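You operate a simulated robot arm through the tools that you are given. There is no shell and no other tool. Be economical: measure what you need, move in short steps, check, and stop when the job is done.

You run a simulated robot arm. Do the job below in one go: nothing can be reset, and whatever is moved stays where it is left.

Task
Load both cones from the cooling stand into the steamer and lock its door.
Fine: on free pegs of the rack; rack pushed in, door shut.

Only the result counts: the job must be done as asked and must still hold three seconds after the hand-in. Knocking over, shifting, dropping, spilling or breaking anything else fails it.

Robot
A 7-joint arm with a two-finger parallel gripper on a trunk, on a base that drives. Base frame: it is fixed to the floor where the robot stands at the start and does not move with it; the origin is under the middle of the robot, x ahead of it, y to its left, z up; the surface under the hand at the start is at about z = 0.85. Units: m, rad, N and s.
Its first joint turns from -2.897 to 2.897 rad. Places, roughly: back left peg of the rack [0.9, 0.6, 0.8]; back right peg of the rack [0.9, 0.8, 0.8]; door wheel [1.1, 1.1, 0.9]; front left peg of the rack [1.1, 0.5, 0.8]; front middle peg of the rack [1.1, 0.7, 0.8]; front right peg of the rack [1.1, 0.8, 0.8]; start button [0.8, 0.7, 1.2]; steamer door [1.1, 1, 0.9]; steamer rack [1, 0.7, 0.7]; vent lever [0.9, 0.9, 1.2]; water valve [0.9, 0.8, 0.4]. Payload 3.43 kg.
The TCP is the grasp point between the finger pads, 0.03 m short of the fingertips. In the tool frame z runs along the fingers and y along their closing line. The gripper opens to 0.094 m. The fingers are 0.028 m wide and 0.01 m thick; the gripper's body (0.05 by 0.096 m) begins 0.055 m behind the TCP.
Orientation is told as [roll, pitch, yaw] about the base's x, y, z axes, in that order, counted from this pose: with the fingers straight down and closing along the base's y, the tool's x points along the base's -x, its y along +y and its z along -z.

Tools
- The arm moves only by the tool send_rows. Its argument "targets" is a list of rows, each an object of numbers (a shift or turn left out is 0, a gripper value left out holds the last): "fingers": the gripper command, from -1 (fully open) to 1 (shut), values between in proportion; "tx", "ty", "tz": the shift along the tool's x, y, z in m; "ax", "ay", "az": the turn, a rotation vector about the tool's x, y, z in rad. In form: [{"fingers": .., "tx": .., "ty": .., "tz": .., "ax": .., "ay": .., "az": ..}, ...]. A call has 1 to 20 rows; each row shifts and turns the commanded pose from where the row before left it, along the tool's axes as they then stand. Rows are played at 5 a second. More than 0.05 m and 0.15 rad between two rows, or a gripper value outside its range, and nothing of the call is played. Where a pose cannot be reached the arm comes as near as it can. A force on the tool above 40 N (or 10 N above the force at the start of the call, whichever is more), or a blocked arm, ends the call early, and 0.2 s more pass. The fingers move at their own pace (about 0.045 m/s each) and stop on an object; they squeeze with about 28 N. The grip force told is the motor's: it shows also when the fingers shut on nothing. Time passes only in rows, and 0.2 s behind the last, so rows that do not move let the fingers close. It gives the time, the measured TCP pose, the force on the tool (base axes), the opening and the grip force at its end, in the units of the frame above (readings bear some noise), with the torque about the TCP (base axes, N m) and any sound that the robot's microphone picked up.
- Cameras (640 x 400 px; columns grow to the right, rows downward): "scene" is now at [0.5292, 0.2027, 1.332]; the picture's right is [0.11, -0.99, 0.00], its down [-0.71, -0.08, -0.70] and it looks along [0.70, 0.08, -0.71] (base axes); focal length 214 px, centre (320, 200). "wrist" rides on the gripper at [0.076, 0.014, -0.102] in the tool frame; the picture's right is [-0.18, 0.98, 0.00], its down [-0.75, -0.14, -0.64] and it looks along [-0.63, -0.12, 0.77] (tool axes); focal length 243 px, centre (320, 200). There is no depth. A picture from a camera that has moved, and an enlarged one, comes with that camera's place and axes in the base frame and with its lens. The place of the scene camera against the robot may be out by one fixed shift of up to 0.012 m in any direction.
- camera(camera): a new picture of that camera. No time passes.
- raise_lower(by): slides the trunk up (or, below 0, down) by that many m; the arm and the scene camera ride with it, the base frame stays. It gives what a move gives, with no picture.
- drive_base(legs): drives the robot by 1 to 6 legs, each [ahead, left, turn to the left] in m, m and rad, along the robot's own axes; the way and the turn of a leg run together, so that a leg with both is an arc; at most 1.5 m and 3.142 rad a leg. The arm and the cameras ride along, it lands a little off, and it stops where it bumps. It gives what a move gives.
- head_to(pan, tilt): turns the head with the scene camera to pan (to the left, within 1.798 rad either way) and tilt (down, from -0.506 to 1.204), counted from straight ahead of the robot. It gives what a move gives.
- zoom(camera, box): a new picture of the part [left, top, right, bottom] of that camera's present view, enlarged. No time passes.
- finish_job(): hands the job in; it is judged then, once.

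Work in short steps. Places have to be worked out from the pictures, the camera data and where the tool is seen: move nearer, look again, correct. Check each grasp and each placing, and mend what went wrong. You have 120 turns and 82 pictures in all, those below and enlarged ones among them. Open the gripper and draw the arm clear of the work before you hand the job in, unless the task says otherwise; then end with one line.

The tools are called after "Emit:" as a command line: name --argument value ..., lists and objects as JSON in quotes. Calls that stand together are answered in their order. send_rows: Moves the arm, as the interface text tells. Its arguments: {"type":"object","properties":{"targets":{"type":"array","items":{"type":"object","properties":{"fingers":{"type":"number"},"tx":{"type":"number"},"ty":{"type":"number"},"tz":{"type":"number"},"ax":{"type":"number"},"ay":{"type":"number"},"az":{"type":"number"}}}}},"required":["targets"]} The other tools are called the same way: raise_lower (by) slides the trunk up or down; drive_base (legs) drives the base; head_to (pan, tilt) turns the head that bears the scene camera; camera (camera) takes a picture; zoom (camera, box) takes an enlarged picture of a part of a camera's view; finish_job () hands the job in.

At the start:

```text
clock: 0.0
tool_pos: [0.6419, 0.1376, 1.2129]
tcp_rot: [0.001, 0.0, 0.001]
wrist_force: [0.3, 0.1, 0.0]
ft_torque: [-0.01, 0.02, -0.01]
opening: 0.0938
grasp_force: 0.1
trunk travel left (down, up): [-0.4, 0.21]
robot x, y, heading: [0.0004, -0.0007, 0.003]
head pan, tilt: [0.112, 0.789]
```

scene: 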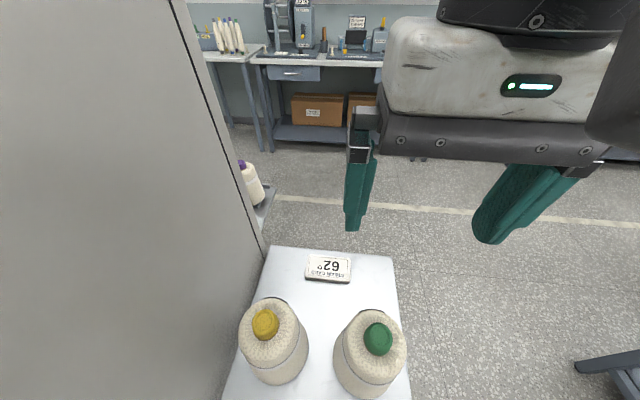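
wrist: 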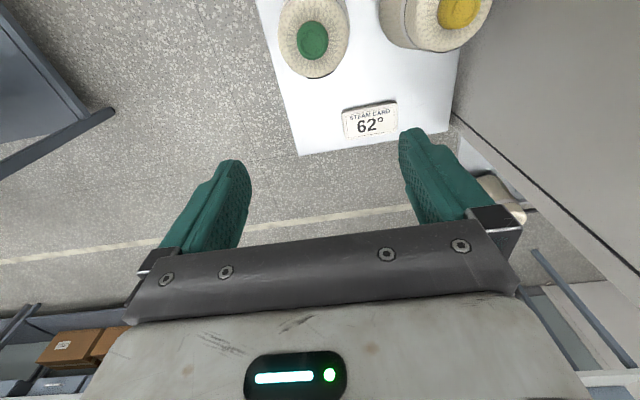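

The steamer seems to open towards +x (front pegs at x=1.1, back at 0.9), and the stand with the cones is at its right. I look around with the head first.

Emit:
head_to --pan 0.9 --tilt 0.4

Emit:
camera --camera "scene"

Emit:
head_to --pan 0.2 --tilt 1.1

Emit:
camera --camera "scene"

Emit:
head_to --pan -0.5 --tilt 0.5

Emit:
camera --camera "scene"

```text
clock: 1.1
tool_pos: [0.6408, 0.1368, 1.2123]
tcp_rot: [0.002, 0.001, 0.001]
wrist_force: [-0.3, 0.6, 0.1]
ft_torque: [0.04, 0.0, -0.03]
opening: 0.0938
grasp_force: 0.1
trunk travel left (down, up): [-0.4, 0.21]
robot x, y, heading: [-0.0029, 0.0046, -0.0]
head pan, tilt: [0.901, 0.4]
```

```text
79 pictures are left
camera scene: at [0.5062, 0.2662, 1.3662], right [0.78, -0.62, 0.0], down [-0.24, -0.31, -0.92], along [0.57, 0.72, -0.39], focal length 214 px, centre (320, 200)
```

scene: 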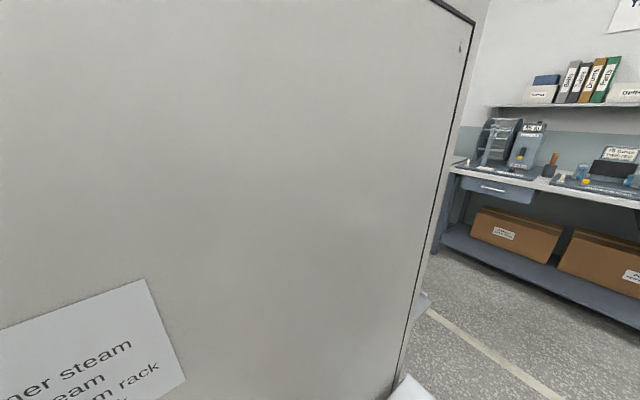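

```text
clock: 2.2
tool_pos: [0.6407, 0.1374, 1.2123]
tcp_rot: [-0.001, 0.0, 0.001]
wrist_force: [0.7, -0.5, 0.4]
ft_torque: [0.01, -0.01, -0.01]
opening: 0.0944
grasp_force: 0.1
trunk travel left (down, up): [-0.4, 0.21]
robot x, y, heading: [-0.0007, 0.0009, 0.001]
head pan, tilt: [0.201, 1.1]
```

```text
78 pictures are left
camera scene: at [0.5105, 0.2063, 1.3095], right [0.2, -0.98, 0.0], down [-0.87, -0.18, -0.45], along [0.45, 0.09, -0.89], focal length 214 px, centre (320, 200)
```

scene: 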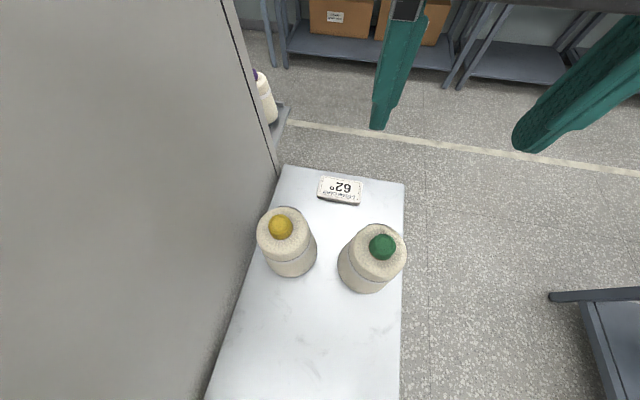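

```text
clock: 3.3
tool_pos: [0.6403, 0.1373, 1.2126]
tcp_rot: [0.001, 0.0, 0.001]
wrist_force: [-0.1, -0.2, -0.3]
ft_torque: [-0.01, 0.0, 0.02]
opening: 0.0937
grasp_force: 0.0
trunk travel left (down, up): [-0.4, 0.21]
robot x, y, heading: [-0.0025, 0.0013, 0.0]
head pan, tilt: [-0.499, 0.499]
```

```text
77 pictures are left
camera scene: at [0.5285, 0.1501, 1.3571], right [-0.48, -0.88, 0.0], down [-0.42, 0.23, -0.88], along [0.77, -0.42, -0.48], focal length 214 px, centre (320, 200)
```

scene: 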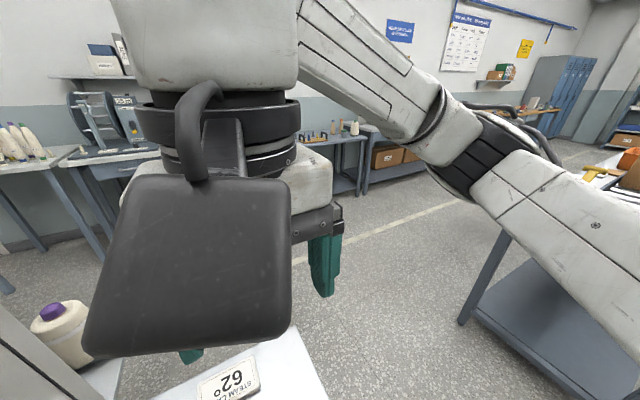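

A card hangs on the steamer's side; I read it, because it may tell the locking procedure.

Emit:
head_to --pan 1.4 --tilt 0.7

Emit:
camera --camera "scene"

```text
clock: 5.1
tool_pos: [0.6399, 0.1368, 1.2127]
tcp_rot: [0.0, 0.0, 0.001]
wrist_force: [-0.2, 0.6, 0.0]
ft_torque: [0.01, -0.01, 0.04]
opening: 0.0943
grasp_force: 0.0
trunk travel left (down, up): [-0.4, 0.21]
robot x, y, heading: [-0.0021, 0.0011, -0.001]
head pan, tilt: [1.4, 0.7]
```

```text
76 pictures are left
camera scene: at [0.4631, 0.2773, 1.3394], right [0.99, -0.17, 0.0], down [-0.11, -0.63, -0.76], along [0.13, 0.75, -0.64], focal length 214 px, centre (320, 200)
```

scene: 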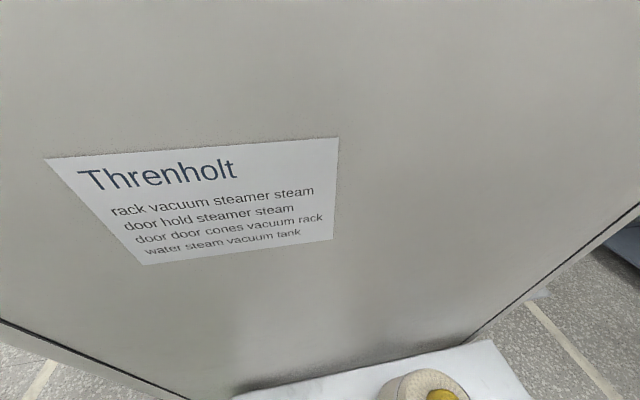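

The card is filler text. I drive round the stand by the right, to stand in front of the steamer, and look from there.

Emit:
drive_base --legs '[[0, -0.5, 0], [1.4, 0, 0], [0.3, 0, 1.57]]'

Emit:
head_to --pan 0.4 --tilt 0.4

Emit:
camera --camera "scene"

```text
clock: 18.6
tool_pos: [1.4555, 0.3103, 1.2136]
tcp_rot: [0.001, -0.001, 1.574]
wrist_force: [1.0, -0.4, -0.2]
ft_torque: [-0.01, 0.02, 0.0]
opening: 0.0941
grasp_force: 0.1
trunk travel left (down, up): [-0.4, 0.21]
robot x, y, heading: [1.6003, -0.3314, 1.573]
head pan, tilt: [1.4, 0.7]
cut short: leg 3
```

```text
clock: 19.8
tool_pos: [1.455, 0.3083, 1.2118]
tcp_rot: [0.0, -0.001, 1.572]
wrist_force: [0.2, -0.8, -0.9]
ft_torque: [0.02, 0.0, -0.01]
opening: 0.0939
grasp_force: 0.1
trunk travel left (down, up): [-0.4, 0.21]
robot x, y, heading: [1.5973, -0.3297, 1.571]
head pan, tilt: [0.4, 0.4]
```

```text
75 pictures are left
camera scene: at [1.369, 0.194, 1.3663], right [0.92, 0.39, 0.0], down [0.15, -0.36, -0.92], along [-0.36, 0.85, -0.39], focal length 214 px, centre (320, 200)
```

scene: 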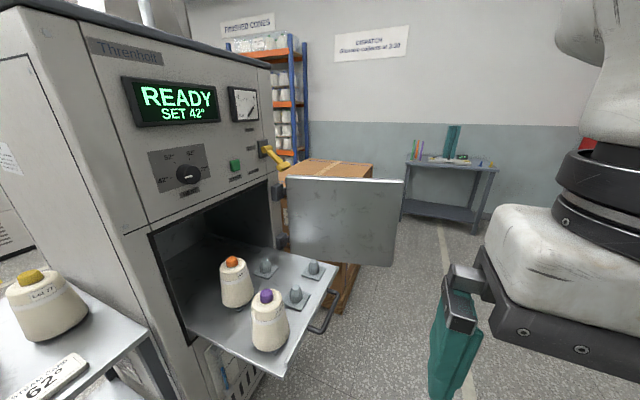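

The steamer is open, with orange and purple cones on the left pegs and three pegs free; the door is swung open on its right side. The stand's cones are near (0.60, 0.29) and (0.61, 0.14), tip z≈1.02. I turn in the clear here, then shift to about (1.4, 0), from which both the stand and the pegs are in reach.

Emit:
drive_base --legs '[[0, 0, 1.2], [0.306, -0.235, 0]]'

Emit:
head_to --pan 0.2 --tilt 0.8

Emit:
camera --camera "scene"

Emit:
camera --camera "wrist"

```text
clock: 25.2
tool_pos: [0.7365, 0.0882, 1.2115]
tcp_rot: [0.025, 0.001, 2.824]
wrist_force: [-0.1, -0.6, -0.1]
ft_torque: [0.03, -0.05, 0.01]
opening: 0.0937
grasp_force: 0.1
trunk travel left (down, up): [-0.4, 0.21]
robot x, y, heading: [1.3847, -0.017, 2.818]
head pan, tilt: [0.4, 0.4]
stopped in leg 2: the robot was blocked; the commanded pose is now the measured one
```

```text
clock: 26.1
tool_pos: [0.7371, 0.0896, 1.2094]
tcp_rot: [0.023, 0.002, 2.836]
wrist_force: [0.3, -0.8, 0.1]
ft_torque: [0.01, 0.03, 0.01]
opening: 0.0939
grasp_force: 0.1
trunk travel left (down, up): [-0.4, 0.21]
robot x, y, heading: [1.385, -0.0163, 2.812]
head pan, tilt: [0.201, 0.799]
```

```text
74 pictures are left
camera scene: at [0.8454, -0.0947, 1.3383], right [0.12, 0.99, 0.03], down [0.7, -0.06, -0.71], along [-0.7, 0.11, -0.71], focal length 214 px, centre (320, 200)
```

scene: 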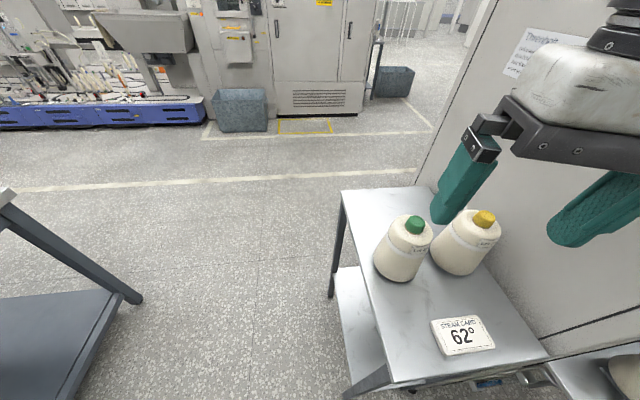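

```text
73 pictures are left
camera wrist: at [0.8071, 0.0549, 1.3125], right [-0.47, -0.88, 0.02], down [-0.67, 0.38, 0.64], along [-0.57, 0.28, -0.77], focal length 243 px, centre (320, 200)
```

wrist: 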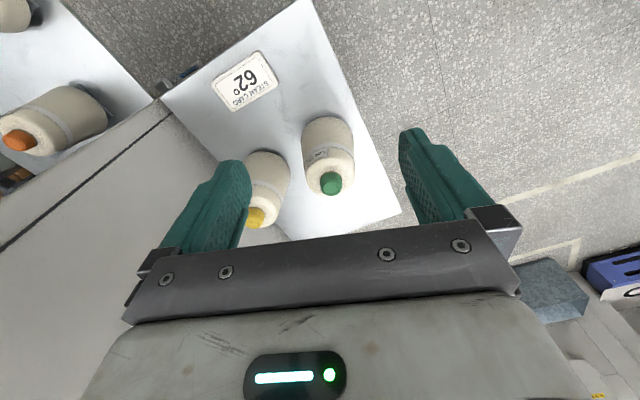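

The base stopped short and is slightly tilted; I look toward the rack side to see what it met.

Emit:
head_to --pan -1.0 --tilt 0.9

Emit:
camera --camera "scene"

Emit:
head_to --pan -1.75 --tilt 0.8

Emit:
camera --camera "scene"

```text
clock: 27.5
tool_pos: [0.7378, 0.0872, 1.21]
tcp_rot: [0.023, 0.002, 2.835]
wrist_force: [-0.1, -0.8, -0.8]
ft_torque: [-0.01, -0.02, -0.01]
opening: 0.0938
grasp_force: 0.0
trunk travel left (down, up): [-0.4, 0.21]
robot x, y, heading: [1.3889, -0.0142, 2.817]
head pan, tilt: [-1.0, 0.901]
```

```text
72 pictures are left
camera scene: at [0.9065, -0.0313, 1.3318], right [0.97, 0.25, 0.0], down [0.19, -0.74, -0.65], along [-0.16, 0.63, -0.76], focal length 214 px, centre (320, 200)
```

scene: 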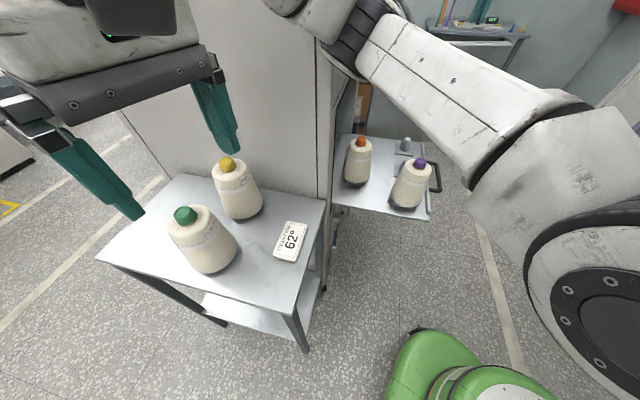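

```text
clock: 28.6
tool_pos: [0.7371, 0.0886, 1.2106]
tcp_rot: [0.024, 0.004, 2.837]
wrist_force: [-0.6, -0.4, 0.3]
ft_torque: [0.01, -0.06, 0.01]
opening: 0.0942
grasp_force: 0.1
trunk travel left (down, up): [-0.4, 0.21]
robot x, y, heading: [1.3889, -0.0134, 2.815]
head pan, tilt: [-1.751, 0.799]
```

```text
71 pictures are left
camera scene: at [0.9639, -0.034, 1.3391], right [0.88, -0.48, -0.02], down [-0.35, -0.6, -0.71], along [0.33, 0.64, -0.7], focal length 214 px, centre (320, 200)
```

scene: 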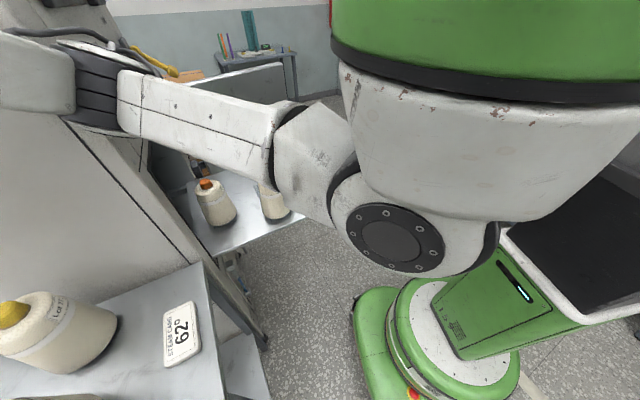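

The forearm/elbow rests against the steamer's front corner. I back the base off away from the steamer (towards −y).

Emit:
drive_base --legs '[[-0.03, 0.14, 0]]'

Emit:
camera --camera "scene"

```text
clock: 30.0
tool_pos: [0.7221, -0.0397, 1.2055]
tcp_rot: [0.028, 0.013, 2.82]
wrist_force: [0.3, 0.1, -0.3]
ft_torque: [-0.01, 0.01, 0.0]
opening: 0.0939
grasp_force: 0.0
trunk travel left (down, up): [-0.4, 0.21]
robot x, y, heading: [1.3788, -0.1585, 2.803]
head pan, tilt: [-1.751, 0.799]
```

```text
70 pictures are left
camera scene: at [0.9403, -0.1247, 1.3312], right [0.87, -0.5, 0.0], down [-0.36, -0.62, -0.7], along [0.35, 0.6, -0.72], focal length 214 px, centre (320, 200)
```

scene: 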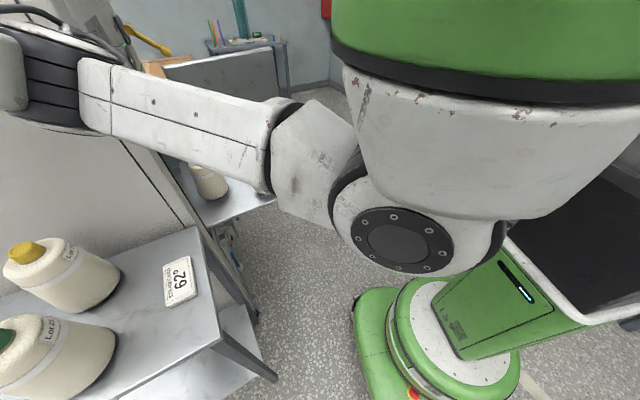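

Approaching with the elbow on the free side is better: I will work facing +y for both the stand and the rack. I back off, turn right, and come to about (0.88, −0.5).

Emit:
drive_base --legs '[[-0.133, 0.377, 0], [0, 0, -1.1], [0.124, 0.488, 0]]'

Emit:
head_to --pan 0.2 --tilt 0.7

Emit:
camera --camera "scene"

Emit:
camera --camera "wrist"

```text
clock: 37.8
tool_pos: [0.6931, 0.1365, 1.2046]
tcp_rot: [0.026, 0.012, 1.718]
wrist_force: [-0.4, -0.5, 0.3]
ft_torque: [0.0, 0.02, 0.01]
opening: 0.0942
grasp_force: 0.2
trunk travel left (down, up): [-0.4, 0.21]
robot x, y, heading: [0.8861, -0.5029, 1.699]
head pan, tilt: [-1.751, 0.799]
```

```text
clock: 39.7
tool_pos: [0.6924, 0.1363, 1.206]
tcp_rot: [0.028, 0.011, 1.718]
wrist_force: [-0.2, 0.0, -0.3]
ft_torque: [-0.02, -0.01, 0.0]
opening: 0.094
grasp_force: 0.1
trunk travel left (down, up): [-0.4, 0.21]
robot x, y, heading: [0.8794, -0.5, 1.698]
head pan, tilt: [0.201, 0.7]
```

```text
69 pictures are left
camera scene: at [0.6119, -0.0083, 1.3394], right [0.95, 0.32, 0.0], down [0.21, -0.61, -0.76], along [-0.25, 0.72, -0.64], focal length 214 px, centre (320, 200)
```

scene: 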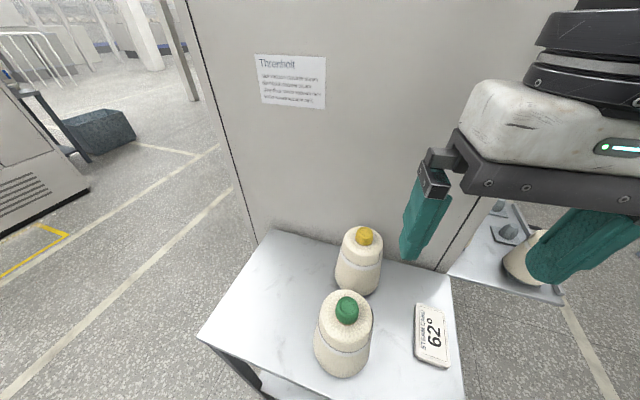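

```text
68 pictures are left
camera wrist: at [0.6929, 0.0615, 1.3078], right [-1.0, 0.04, 0.02], down [0.05, 0.78, 0.63], along [0.01, 0.63, -0.78], focal length 243 px, centre (320, 200)
```

wrist: 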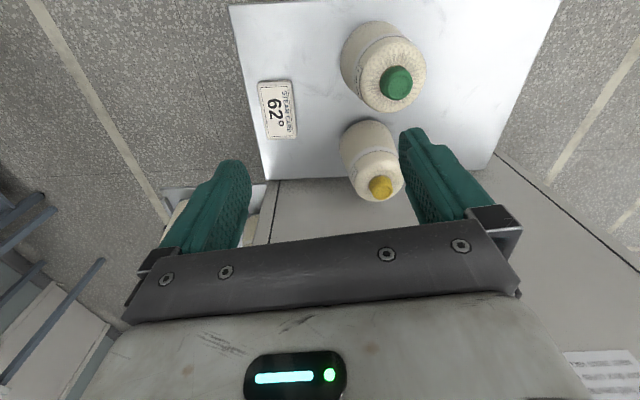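

The green tip works out near (0.606, 0.13, 1.03), yellow near (0.607, 0.275, 1.02). I go above green, straighten the tool, and look.

Emit:
send_rows --targets '[{"fingers": -1, "tx": -0.003, "ty": 0.029, "tz": 0.025, "ax": 0.027, "ay": -0.011}, {"tx": -0.003, "ty": 0.028, "tz": 0.025}, {"tx": -0.003, "ty": 0.028, "tz": 0.025}, {}]'

Emit:
camera --camera "wrist"

Emit:
camera --camera "scene"

```text
clock: 40.7
tool_pos: [0.607, 0.1317, 1.1303]
tcp_rot: [-0.001, 0.0, 1.714]
wrist_force: [0.4, 0.2, -0.1]
ft_torque: [-0.02, 0.0, 0.02]
opening: 0.0941
grasp_force: 0.1
trunk travel left (down, up): [-0.4, 0.21]
robot x, y, heading: [0.8767, -0.5009, 1.697]
head pan, tilt: [0.201, 0.7]
```

```text
67 pictures are left
camera wrist: at [0.6035, 0.0549, 1.2325], right [-1.0, 0.04, 0.0], down [0.03, 0.77, 0.64], along [0.03, 0.64, -0.77], focal length 243 px, centre (320, 200)
```

wrist: 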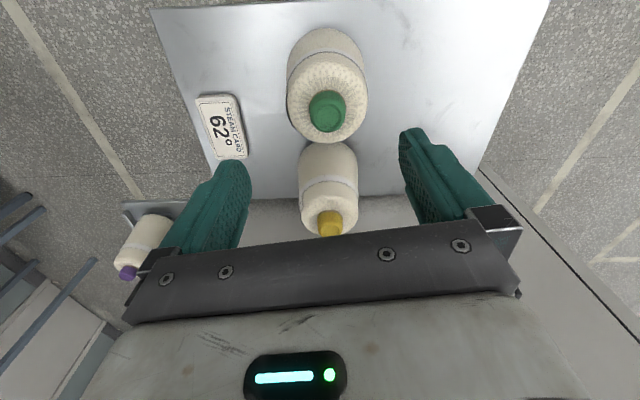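

```text
66 pictures are left
camera scene: at [0.6117, -0.0083, 1.3394], right [0.95, 0.32, 0.0], down [0.21, -0.61, -0.76], along [-0.25, 0.72, -0.64], focal length 214 px, centre (320, 200)
```

scene: 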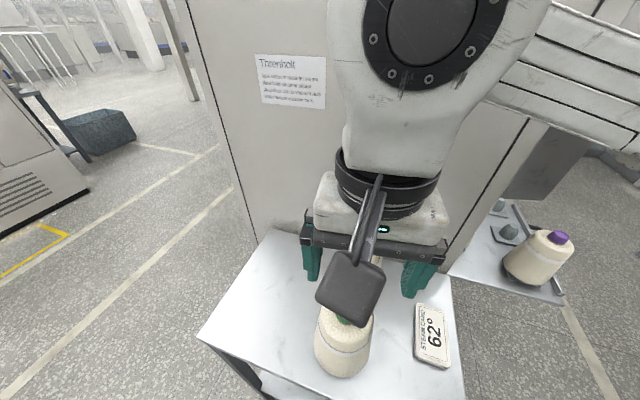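

I zoom in on the cones to judge the knob and body widths before choosing the grip.

Emit:
zoom --camera "wrist" --box '[230, 10, 430, 250]'

Emit:
zoom --camera "scene" --box '[430, 180, 600, 320]'

```text
1.67 times, centred on (330, 130) of wrist
camera zoom: at [0.6035, 0.0549, 1.2325], right [-1.0, 0.04, 0.0], down [0.03, 0.77, 0.64], along [0.03, 0.64, -0.77], focal length 404 px, centre (303, 317)
```

zoom: 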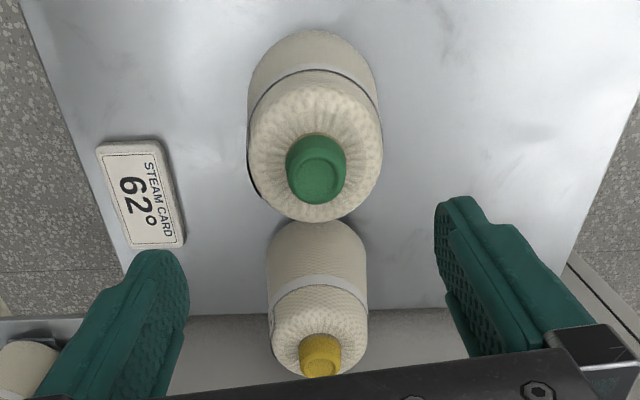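

```text
2.86 times, centred on (515, 250) of scene
camera zoom: at [0.6117, -0.0083, 1.3394], right [0.95, 0.32, 0.0], down [0.21, -0.61, -0.76], along [-0.25, 0.72, -0.64], focal length 613 px, centre (-237, 57)
```

zoom: 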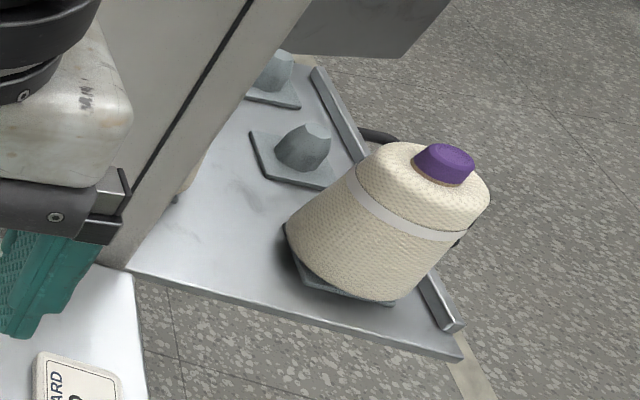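

The body top is about 0.073 wide, and it fits between the fingers; green sits ~6 mm to −x of the TCP. I shift and go down till the tips are just over the yarn shoulder, then look.

Emit:
send_rows --targets '[{"tx": -0.001, "ty": 0.006, "tz": 0.0}, {"tz": 0.035}, {"tz": 0.035}, {}]'

Emit:
camera --camera "wrist"

```text
clock: 41.7
tool_pos: [0.603, 0.1322, 1.0613]
tcp_rot: [0.0, 0.003, 1.716]
wrist_force: [0.2, 0.4, -0.3]
ft_torque: [0.02, -0.02, 0.0]
opening: 0.0941
grasp_force: 0.1
trunk travel left (down, up): [-0.4, 0.21]
robot x, y, heading: [0.8834, -0.5035, 1.702]
head pan, tilt: [0.201, 0.7]
```

```text
63 pictures are left
camera wrist: at [0.5998, 0.056, 1.1637], right [-1.0, 0.04, 0.0], down [0.03, 0.77, 0.64], along [0.03, 0.64, -0.77], focal length 243 px, centre (320, 200)
```

wrist: 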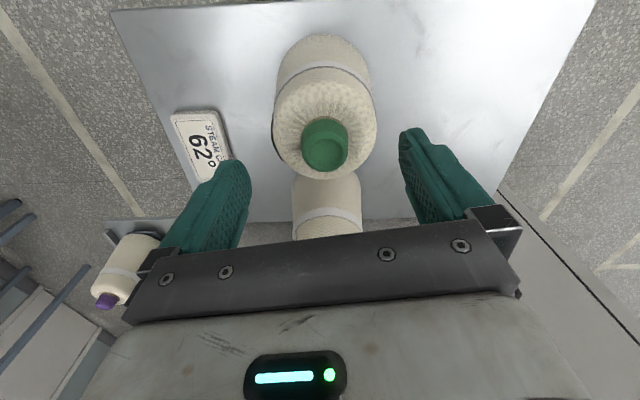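

The fingers straddle green well in x. I go a bit lower and check where the knob lands in the view.

Emit:
send_rows --targets '[{"tz": 0.03}, {}]'

Emit:
camera --camera "wrist"

```text
clock: 42.3
tool_pos: [0.6034, 0.1316, 1.0299]
tcp_rot: [-0.002, 0.0, 1.715]
wrist_force: [-0.1, -0.9, -0.7]
ft_torque: [-0.01, -0.02, 0.01]
opening: 0.0939
grasp_force: 0.1
trunk travel left (down, up): [-0.4, 0.21]
robot x, y, heading: [0.8826, -0.5006, 1.7]
head pan, tilt: [0.201, 0.7]
```

```text
62 pictures are left
camera wrist: at [0.5999, 0.055, 1.1325], right [-1.0, 0.04, 0.0], down [0.03, 0.77, 0.64], along [0.03, 0.64, -0.77], focal length 243 px, centre (320, 200)
```

wrist: 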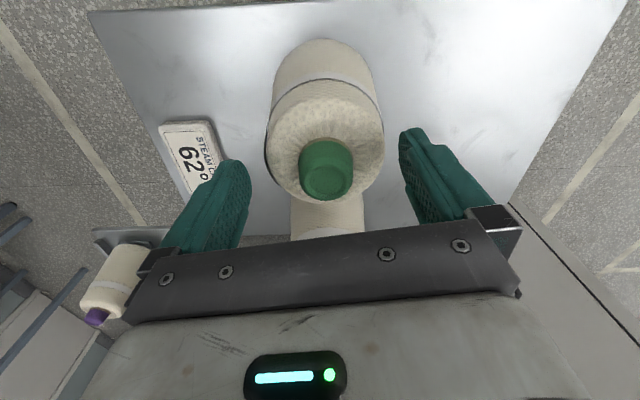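

The knob top is at about (0.600, 0.138, 1.01). I nudge, go down to z≈0.977 and close on the body.

Emit:
send_rows --targets '[{"tx": -0.006, "ty": 0.003}, {"tz": 0.027}, {"tz": 0.026}, {}]'

Emit:
camera --camera "wrist"

```text
clock: 43.3
tool_pos: [0.5977, 0.138, 0.978]
tcp_rot: [0.0, 0.0, 1.718]
wrist_force: [0.0, 0.3, 0.2]
ft_torque: [-0.01, 0.0, -0.03]
opening: 0.0938
grasp_force: 0.1
trunk travel left (down, up): [-0.4, 0.21]
robot x, y, heading: [0.8792, -0.504, 1.7]
head pan, tilt: [0.201, 0.7]
```

```text
61 pictures are left
camera wrist: at [0.5948, 0.0619, 1.0795], right [-1.0, 0.04, 0.0], down [0.03, 0.77, 0.64], along [0.03, 0.64, -0.77], focal length 243 px, centre (320, 200)
```

wrist: 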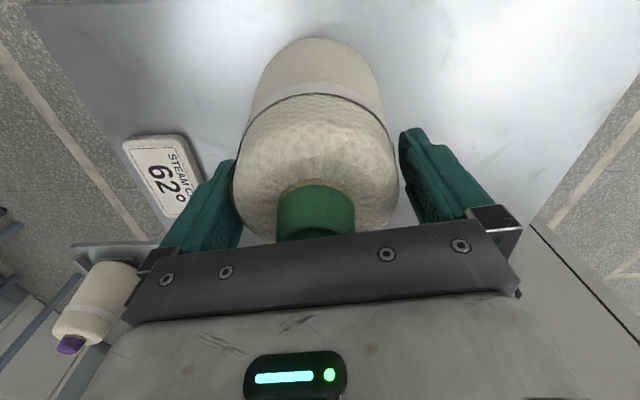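

The body sits between the pads, no force. I close.

Emit:
send_rows --targets '[{"fingers": 1}, {}, {}, {}, {}]'

```text
clock: 44.5
tool_pos: [0.5978, 0.1388, 0.9781]
tcp_rot: [0.0, 0.002, 1.717]
wrist_force: [-0.9, -0.3, -0.3]
ft_torque: [-0.01, 0.0, 0.01]
opening: 0.0881
grasp_force: 27.8
trunk travel left (down, up): [-0.4, 0.21]
robot x, y, heading: [0.8824, -0.4993, 1.696]
head pan, tilt: [0.201, 0.7]
```

Gripped at 0.088 opening. I lift, check the load, and look.

Emit:
send_rows --targets '[{"tz": -0.03}, {"tz": -0.04}, {"tz": -0.04}, {"tz": -0.04}, {"tz": -0.04}, {}]'

Emit:
camera --camera "scene"

Emit:
camera --camera "wrist"

```text
clock: 45.9
tool_pos: [0.598, 0.1398, 1.1681]
tcp_rot: [-0.001, 0.001, 1.717]
wrist_force: [0.4, 0.2, -3.1]
ft_torque: [0.03, -0.02, 0.02]
opening: 0.0881
grasp_force: 28.0
trunk travel left (down, up): [-0.4, 0.21]
robot x, y, heading: [0.8838, -0.5008, 1.698]
head pan, tilt: [0.201, 0.7]
```

```text
60 pictures are left
camera scene: at [0.6118, -0.0083, 1.3394], right [0.95, 0.32, 0.0], down [0.21, -0.61, -0.76], along [-0.25, 0.72, -0.64], focal length 214 px, centre (320, 200)
```

scene: 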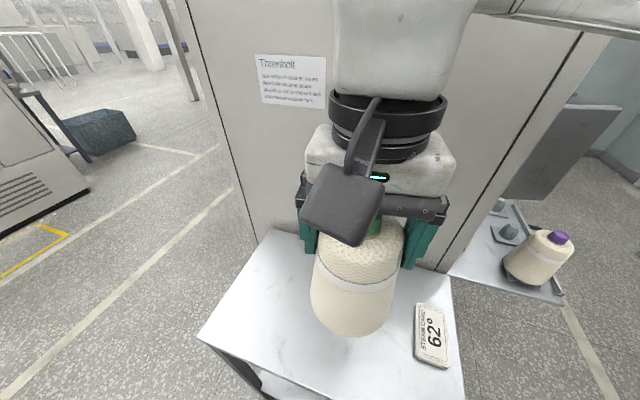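

```text
59 pictures are left
camera wrist: at [0.595, 0.0639, 1.2695], right [-1.0, 0.04, 0.0], down [0.03, 0.77, 0.64], along [0.03, 0.64, -0.77], focal length 243 px, centre (320, 200)
```

wrist: 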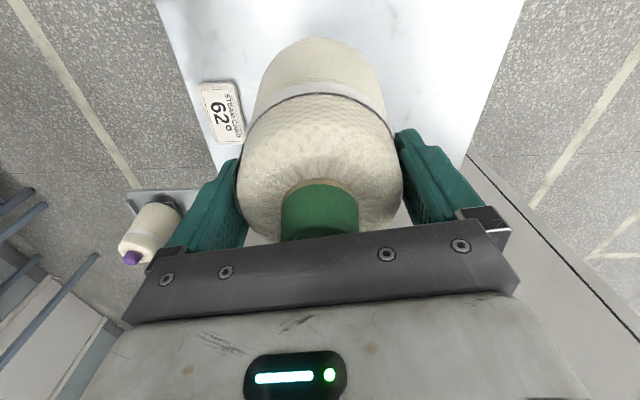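

The lift is good (≈0.3 kg held). I drive +x past the steamer's corner (front plane ≈ x 0.82), then +y so the hand comes over the rack.

Emit:
drive_base --legs '[[-0.064, -0.496, 0], [0.446, -0.057, 0]]'

Emit:
head_to --pan 0.1 --tilt 0.7

Emit:
camera --camera "scene"

Emit:
camera --camera "wrist"

```text
clock: 51.1
tool_pos: [1.0955, 0.5856, 1.1675]
tcp_rot: [0.0, 0.0, 1.713]
wrist_force: [0.1, -0.1, -3.5]
ft_torque: [0.0, 0.0, 0.01]
opening: 0.0881
grasp_force: 27.6
trunk travel left (down, up): [-0.4, 0.21]
robot x, y, heading: [1.3753, -0.0577, 1.691]
head pan, tilt: [0.201, 0.7]
```

```text
clock: 51.7
tool_pos: [1.0972, 0.5872, 1.1682]
tcp_rot: [0.0, 0.0, 1.711]
wrist_force: [0.6, 0.3, -3.5]
ft_torque: [-0.03, -0.01, -0.01]
opening: 0.0875
grasp_force: 27.7
trunk travel left (down, up): [-0.4, 0.21]
robot x, y, heading: [1.3765, -0.0572, 1.691]
head pan, tilt: [0.099, 0.7]
```

```text
58 pictures are left
camera scene: at [1.1171, 0.4397, 1.3394], right [0.98, 0.22, 0.0], down [0.14, -0.63, -0.76], along [-0.17, 0.75, -0.64], focal length 214 px, centre (320, 200)
```

scene: 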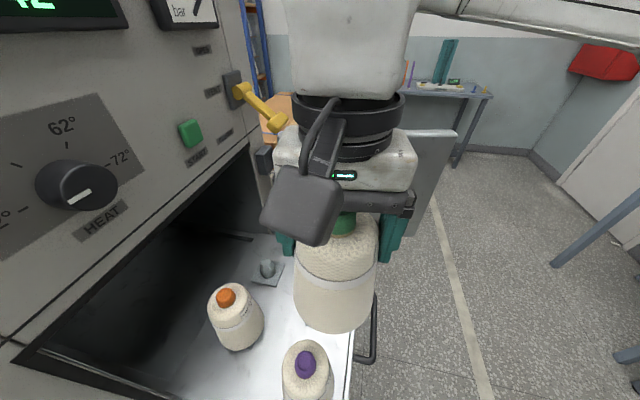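

```text
57 pictures are left
camera wrist: at [1.0925, 0.5097, 1.2689], right [-1.0, 0.05, 0.0], down [0.04, 0.77, 0.64], along [0.03, 0.64, -0.77], focal length 243 px, centre (320, 200)
```

wrist: 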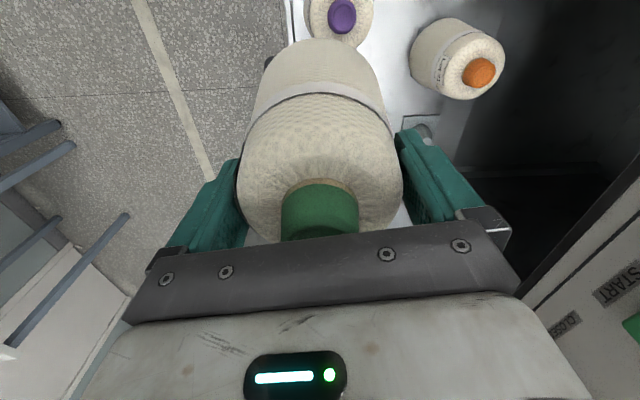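

The held cone hides the pegs. I swing the hand aside to +x so that the scene camera sees the free pegs.

Emit:
send_rows --targets '[{"ty": -0.045}, {"ty": -0.045}, {"ty": -0.045}, {"ty": -0.045}, {"ty": -0.045}, {"ty": -0.045}, {}]'

Emit:
camera --camera "scene"

Emit:
camera --camera "wrist"

```text
clock: 53.3
tool_pos: [1.3643, 0.6205, 1.1678]
tcp_rot: [0.001, 0.001, 1.711]
wrist_force: [-0.2, -1.0, -3.8]
ft_torque: [-0.01, 0.0, 0.0]
opening: 0.0877
grasp_force: 28.5
trunk travel left (down, up): [-0.4, 0.21]
robot x, y, heading: [1.3777, -0.0607, 1.691]
head pan, tilt: [0.099, 0.7]
```

```text
56 pictures are left
camera scene: at [1.1175, 0.4397, 1.3394], right [0.98, 0.22, 0.0], down [0.14, -0.63, -0.76], along [-0.17, 0.75, -0.64], focal length 214 px, centre (320, 200)
```

scene: 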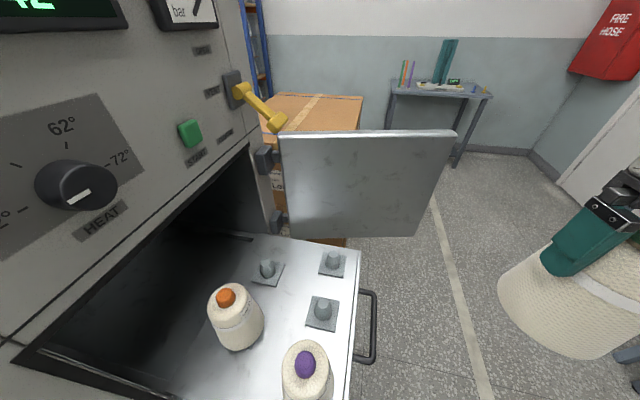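

```text
55 pictures are left
camera wrist: at [1.3618, 0.5444, 1.2701], right [-1.0, 0.05, 0.0], down [0.04, 0.77, 0.64], along [0.03, 0.64, -0.77], focal length 243 px, centre (320, 200)
```

wrist: 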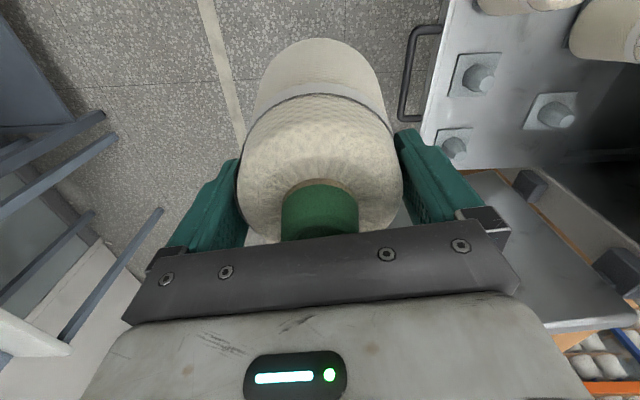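

Both cameras see the three free pegs now; I zoom both for measuring.

Emit:
zoom --camera "wrist" --box '[400, 0, 640, 170]'

Emit:
zoom --camera "scene" --box '[200, 230, 400, 400]'

```text
2.35 times, centred on (520, 85) of wrist
camera zoom: at [1.3618, 0.5444, 1.2701], right [-1.0, 0.05, 0.0], down [0.04, 0.77, 0.64], along [0.03, 0.64, -0.77], focal length 571 px, centre (-151, 471)
```

zoom: 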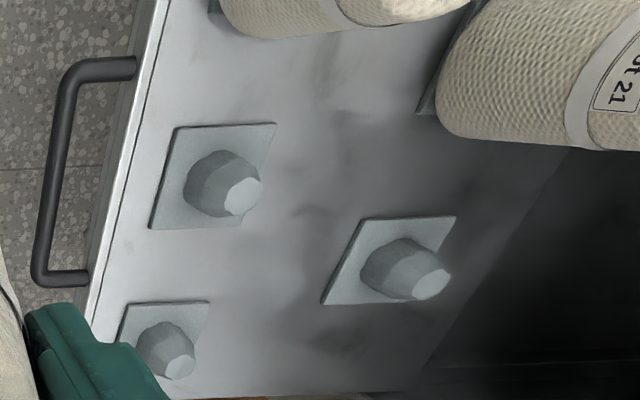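

```text
2.35 times, centred on (300, 315) of scene
camera zoom: at [1.1175, 0.4397, 1.3394], right [0.98, 0.22, 0.0], down [0.14, -0.63, -0.76], along [-0.17, 0.75, -0.64], focal length 505 px, centre (367, -71)
```

zoom: 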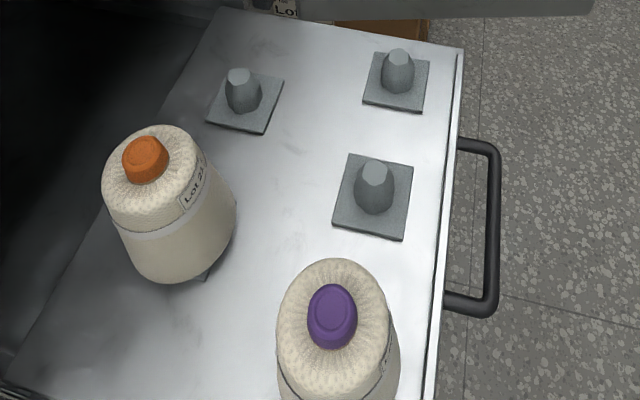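

Triangulation agrees well: front-middle peg (1.076, 0.673), front-right peg (1.0725, 0.820), tops at z≈0.81. I carry green over the front-right peg and lower part of the way.

Emit:
send_rows --targets '[{"tx": -0.0298, "ty": 0.0327}, {"tx": -0.0298, "ty": 0.0327}, {"tx": -0.0298, "ty": 0.0327}, {"tx": -0.0298, "ty": 0.0327}, {"tx": -0.0298, "ty": 0.0327}, {"tx": -0.0298, "ty": 0.0327}, {"tx": -0.0298, "ty": 0.0327}, {"tx": -0.0298, "ty": 0.0327}, {}, {"tz": 0.04}, {"tz": 0.04}, {"tz": 0.04}, {}]'

Emit:
camera --camera "scene"

```text
clock: 56.1
tool_pos: [1.0711, 0.8245, 1.0452]
tcp_rot: [0.001, 0.0, 1.711]
wrist_force: [0.2, 0.0, -3.8]
ft_torque: [-0.02, 0.01, -0.01]
opening: 0.0877
grasp_force: 27.7
trunk travel left (down, up): [-0.4, 0.21]
robot x, y, heading: [1.3803, -0.0577, 1.691]
head pan, tilt: [0.099, 0.7]
```

```text
52 pictures are left
camera scene: at [1.1171, 0.4399, 1.3393], right [0.98, 0.22, 0.0], down [0.14, -0.63, -0.76], along [-0.17, 0.75, -0.64], focal length 214 px, centre (320, 200)
```

scene: 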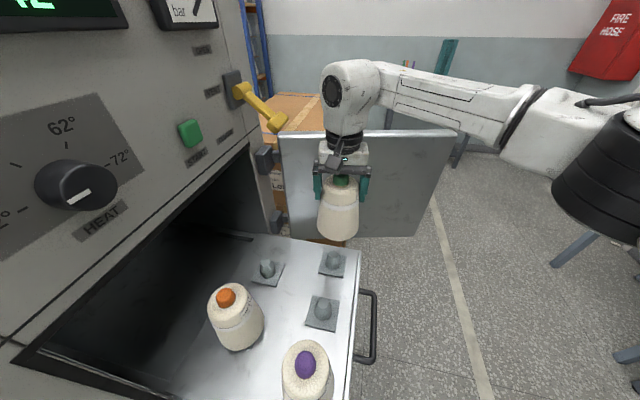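

I zoom to check the cone's bottom against the peg.

Emit:
zoom --camera "scene" --box '[260, 140, 420, 290]'

```text
2.67 times, centred on (340, 215) of scene
camera zoom: at [1.1171, 0.4399, 1.3393], right [0.98, 0.22, 0.0], down [0.14, -0.63, -0.76], along [-0.17, 0.75, -0.64], focal length 572 px, centre (267, 160)
```

zoom: 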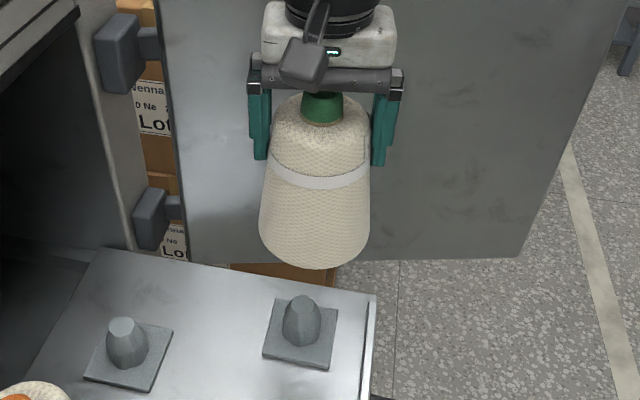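

Relative to the peg in the same view the cone axis sits ~6 mm too far +x; y agrees. I correct and lower until the bottom is just at peg-top height, then look.

Emit:
send_rows --targets '[{"tx": -0.0008, "ty": 0.006}, {"tz": 0.03}, {"tz": 0.03}, {"tz": 0.03}, {"tz": 0.01}, {}]'

Emit:
zoom --camera "scene" --box '[260, 140, 420, 290]'

```text
clock: 57.5
tool_pos: [1.067, 0.8232, 0.9467]
tcp_rot: [0.001, -0.002, 1.711]
wrist_force: [0.2, 0.0, -3.7]
ft_torque: [0.02, 0.01, 0.02]
opening: 0.0877
grasp_force: 28.2
trunk travel left (down, up): [-0.4, 0.21]
robot x, y, heading: [1.3767, -0.058, 1.688]
head pan, tilt: [0.099, 0.7]
```

```text
2.67 times, centred on (340, 215) of scene
camera zoom: at [1.1171, 0.4398, 1.3393], right [0.98, 0.22, 0.0], down [0.14, -0.63, -0.76], along [-0.17, 0.75, -0.64], focal length 572 px, centre (267, 160)
```

zoom: 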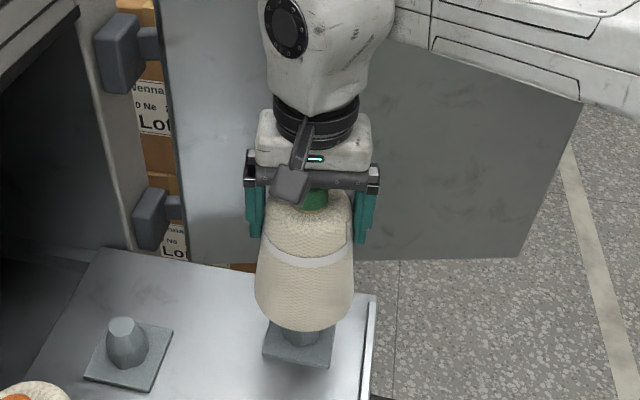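

The base is centred over the peg within a few mm. I lower it on, watching the force.

Emit:
send_rows --targets '[{"ty": 0.002, "tz": 0.015}, {"tz": 0.015}, {"tz": 0.01}, {}]'

```text
clock: 58.5
tool_pos: [1.0639, 0.823, 0.9052]
tcp_rot: [0.001, -0.001, 1.708]
wrist_force: [1.1, 1.3, -3.5]
ft_torque: [0.13, -0.13, -0.02]
opening: 0.0881
grasp_force: 27.9
trunk travel left (down, up): [-0.4, 0.21]
robot x, y, heading: [1.3758, -0.0595, 1.691]
head pan, tilt: [0.099, 0.7]
```

Light side contact shows the peg is in the hole; I ease +x/+y a touch and keep lowering.

Emit:
send_rows --targets '[{"tx": -0.002, "ty": -0.002}, {"tz": 0.006}, {"tz": 0.006}, {"tz": 0.006}, {}]'

Emit:
zoom --camera "scene" --box '[260, 140, 420, 290]'

```text
clock: 59.7
tool_pos: [1.0647, 0.8245, 0.889]
tcp_rot: [0.0, 0.001, 1.71]
wrist_force: [-0.2, 0.5, -4.0]
ft_torque: [0.02, 0.0, -0.04]
opening: 0.0879
grasp_force: 28.1
trunk travel left (down, up): [-0.4, 0.21]
robot x, y, heading: [1.3809, -0.0566, 1.687]
head pan, tilt: [0.099, 0.7]
```

```text
2.67 times, centred on (340, 215) of scene
camera zoom: at [1.1171, 0.4398, 1.3393], right [0.98, 0.22, 0.0], down [0.14, -0.63, -0.76], along [-0.17, 0.75, -0.64], focal length 572 px, centre (267, 160)
```

zoom: 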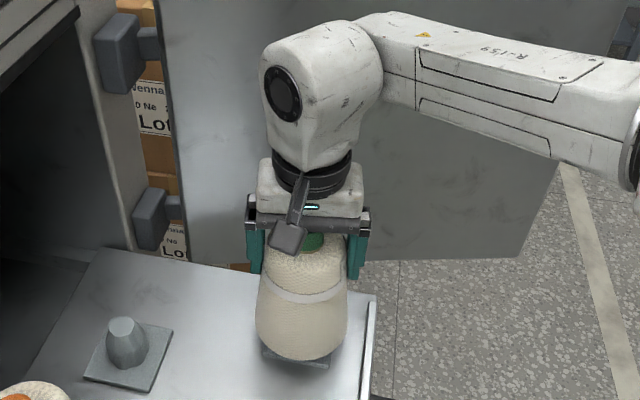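

Nearly seated. I lower in small steps until the weight comes off.

Emit:
send_rows --targets '[{"tz": 0.004}, {"tz": 0.004}, {"tz": 0.004}, {}]'

```text
clock: 60.7
tool_pos: [1.0645, 0.8263, 0.8819]
tcp_rot: [0.003, -0.003, 1.709]
wrist_force: [0.5, -1.6, 31.7]
ft_torque: [-0.52, -0.34, 0.04]
opening: 0.088
grasp_force: 27.9
trunk travel left (down, up): [-0.4, 0.21]
robot x, y, heading: [1.3773, -0.0546, 1.692]
head pan, tilt: [0.099, 0.7]
```

It is seated (upward reaction). I relax the push, open, and rise straight up.

Emit:
send_rows --targets '[{"tz": -0.005}, {"fingers": -1}, {}, {}, {"tz": -0.03}, {"tz": -0.04}, {"tz": -0.04}, {"tz": -0.04}, {}]'

Emit:
camera --camera "scene"

```text
clock: 62.7
tool_pos: [1.0651, 0.8251, 1.034]
tcp_rot: [0.0, 0.001, 1.711]
wrist_force: [0.7, 0.2, 0.0]
ft_torque: [0.02, 0.01, 0.02]
opening: 0.0941
grasp_force: 0.1
trunk travel left (down, up): [-0.4, 0.21]
robot x, y, heading: [1.3752, -0.0588, 1.694]
head pan, tilt: [0.099, 0.7]
```

```text
48 pictures are left
camera scene: at [1.1172, 0.4396, 1.3394], right [0.98, 0.22, 0.0], down [0.14, -0.63, -0.76], along [-0.17, 0.75, -0.64], focal length 214 px, centre (320, 200)
```

scene: 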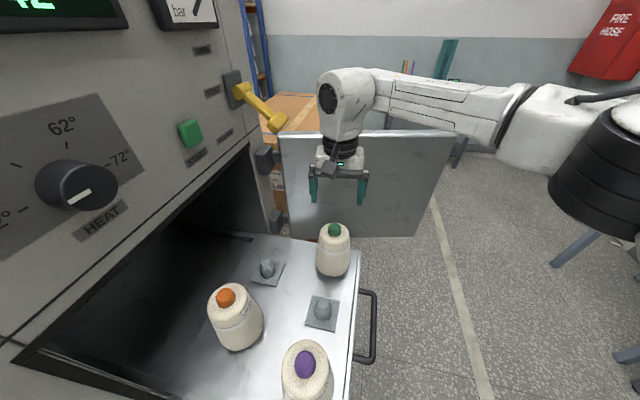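

Green stands upright on the front-right peg. I raise and retract the hand, then drive back to the stand for yellow.

Emit:
send_rows --targets '[{"tz": -0.045}, {"tz": -0.045}, {"tz": -0.044}, {"tx": 0.0475}, {"tx": 0.0475}, {"tx": 0.0475}, {"tx": 0.0475}, {"tx": 0.0475}, {}]'

Emit:
drive_base --legs '[[-0.446, 0.057, 0], [0.064, 0.496, 0]]'

Emit:
camera --camera "wrist"

```text
clock: 64.7
tool_pos: [1.0962, 0.5889, 1.1663]
tcp_rot: [0.001, -0.001, 1.71]
wrist_force: [0.4, -0.8, -0.4]
ft_torque: [-0.02, -0.03, -0.01]
opening: 0.094
grasp_force: 0.1
trunk travel left (down, up): [-0.4, 0.21]
robot x, y, heading: [1.378, -0.0567, 1.687]
head pan, tilt: [0.099, 0.7]
```

```text
clock: 70.0
tool_pos: [0.5931, 0.1328, 1.1661]
tcp_rot: [0.001, -0.001, 1.722]
wrist_force: [0.2, 0.6, -0.3]
ft_torque: [0.03, 0.02, -0.03]
opening: 0.094
grasp_force: 0.0
trunk travel left (down, up): [-0.4, 0.21]
robot x, y, heading: [0.8838, -0.5115, 1.704]
head pan, tilt: [0.099, 0.7]
```

```text
47 pictures are left
camera wrist: at [0.5909, 0.0569, 1.2678], right [-1.0, 0.03, 0.0], down [0.03, 0.77, 0.64], along [0.02, 0.64, -0.77], focal length 243 px, centre (320, 200)
```

wrist: 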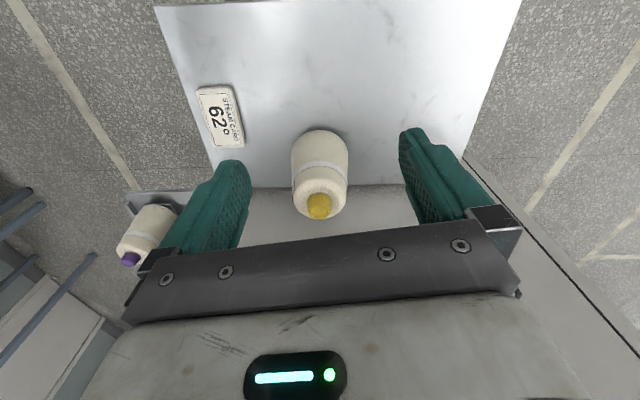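

Yellow's knob is at about (0.601, 0.29). I move over it, keeping clear of the steamer wall (y≈0.38), and lower partly.

Emit:
send_rows --targets '[{"tx": -0.0457, "ty": -0.0097}, {"tx": -0.0457, "ty": -0.0097}, {"tx": -0.0457, "ty": -0.0097}, {"tx": -0.01, "tz": 0.03}, {"tz": 0.04}, {"tz": 0.03}, {}]'

Emit:
camera --camera "wrist"

Emit:
camera --camera "scene"

```text
clock: 71.6
tool_pos: [0.5981, 0.2836, 1.0636]
tcp_rot: [-0.001, 0.0, 1.724]
wrist_force: [0.0, 0.2, -0.6]
ft_torque: [-0.02, 0.0, 0.01]
opening: 0.094
grasp_force: 0.0
trunk travel left (down, up): [-0.4, 0.21]
robot x, y, heading: [0.8807, -0.5104, 1.709]
head pan, tilt: [0.099, 0.7]
```

```text
46 pictures are left
camera wrist: at [0.597, 0.2074, 1.1661], right [-1.0, 0.03, 0.0], down [0.03, 0.77, 0.64], along [0.02, 0.64, -0.77], focal length 243 px, centre (320, 200)
```

wrist: 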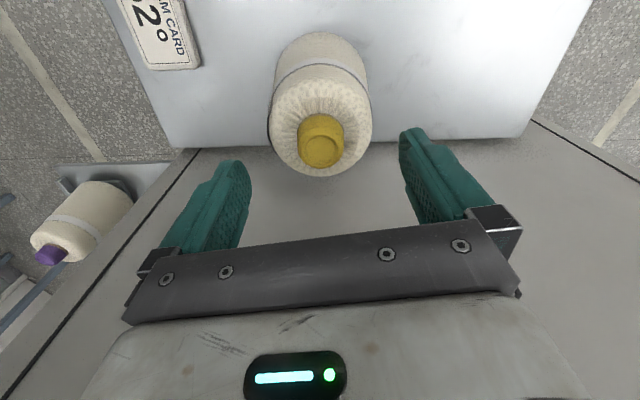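

```text
45 pictures are left
camera scene: at [0.6154, -0.0168, 1.3394], right [0.97, 0.23, 0.0], down [0.15, -0.63, -0.76], along [-0.18, 0.74, -0.64], focal length 214 px, centre (320, 200)
```

scene: 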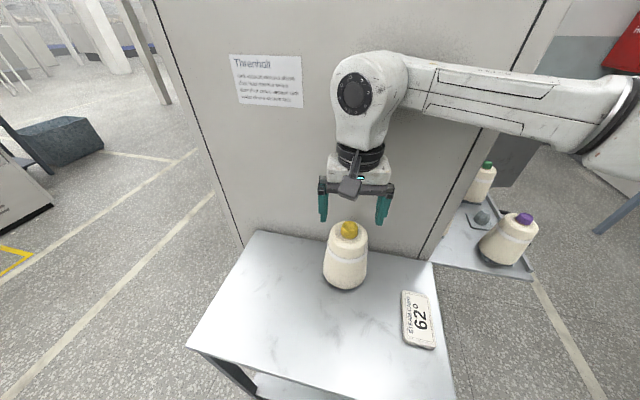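

Same view as green had; the knob is centred in x and needs +6 mm in y. I descend to z≈0.978 and close.

Emit:
send_rows --targets '[{"tx": -0.006}, {"tz": 0.03}, {"tz": 0.03}, {"tz": 0.026}, {}, {"fingers": 1}, {}, {}, {}, {}]'

Emit:
camera --camera "wrist"

```text
clock: 73.8
tool_pos: [0.6001, 0.2864, 0.9781]
tcp_rot: [0.001, 0.001, 1.724]
wrist_force: [-2.7, -0.1, 2.3]
ft_torque: [0.02, 0.21, -0.01]
opening: 0.0874
grasp_force: 27.9
trunk travel left (down, up): [-0.4, 0.21]
robot x, y, heading: [0.8848, -0.5103, 1.701]
head pan, tilt: [0.099, 0.7]
```

```text
44 pictures are left
camera wrist: at [0.5972, 0.2113, 1.0802], right [-1.0, 0.03, 0.0], down [0.03, 0.77, 0.64], along [0.02, 0.64, -0.77], focal length 243 px, centre (320, 200)
```

wrist: 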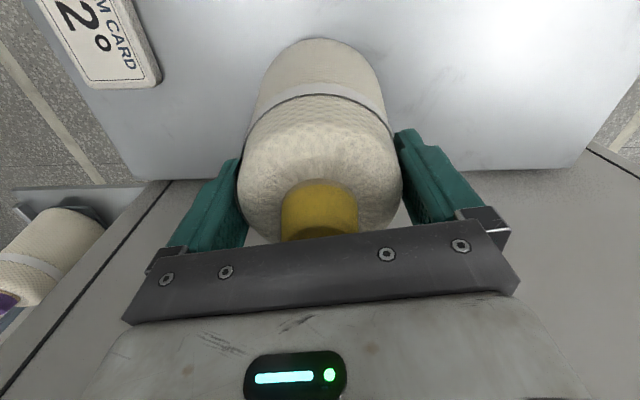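

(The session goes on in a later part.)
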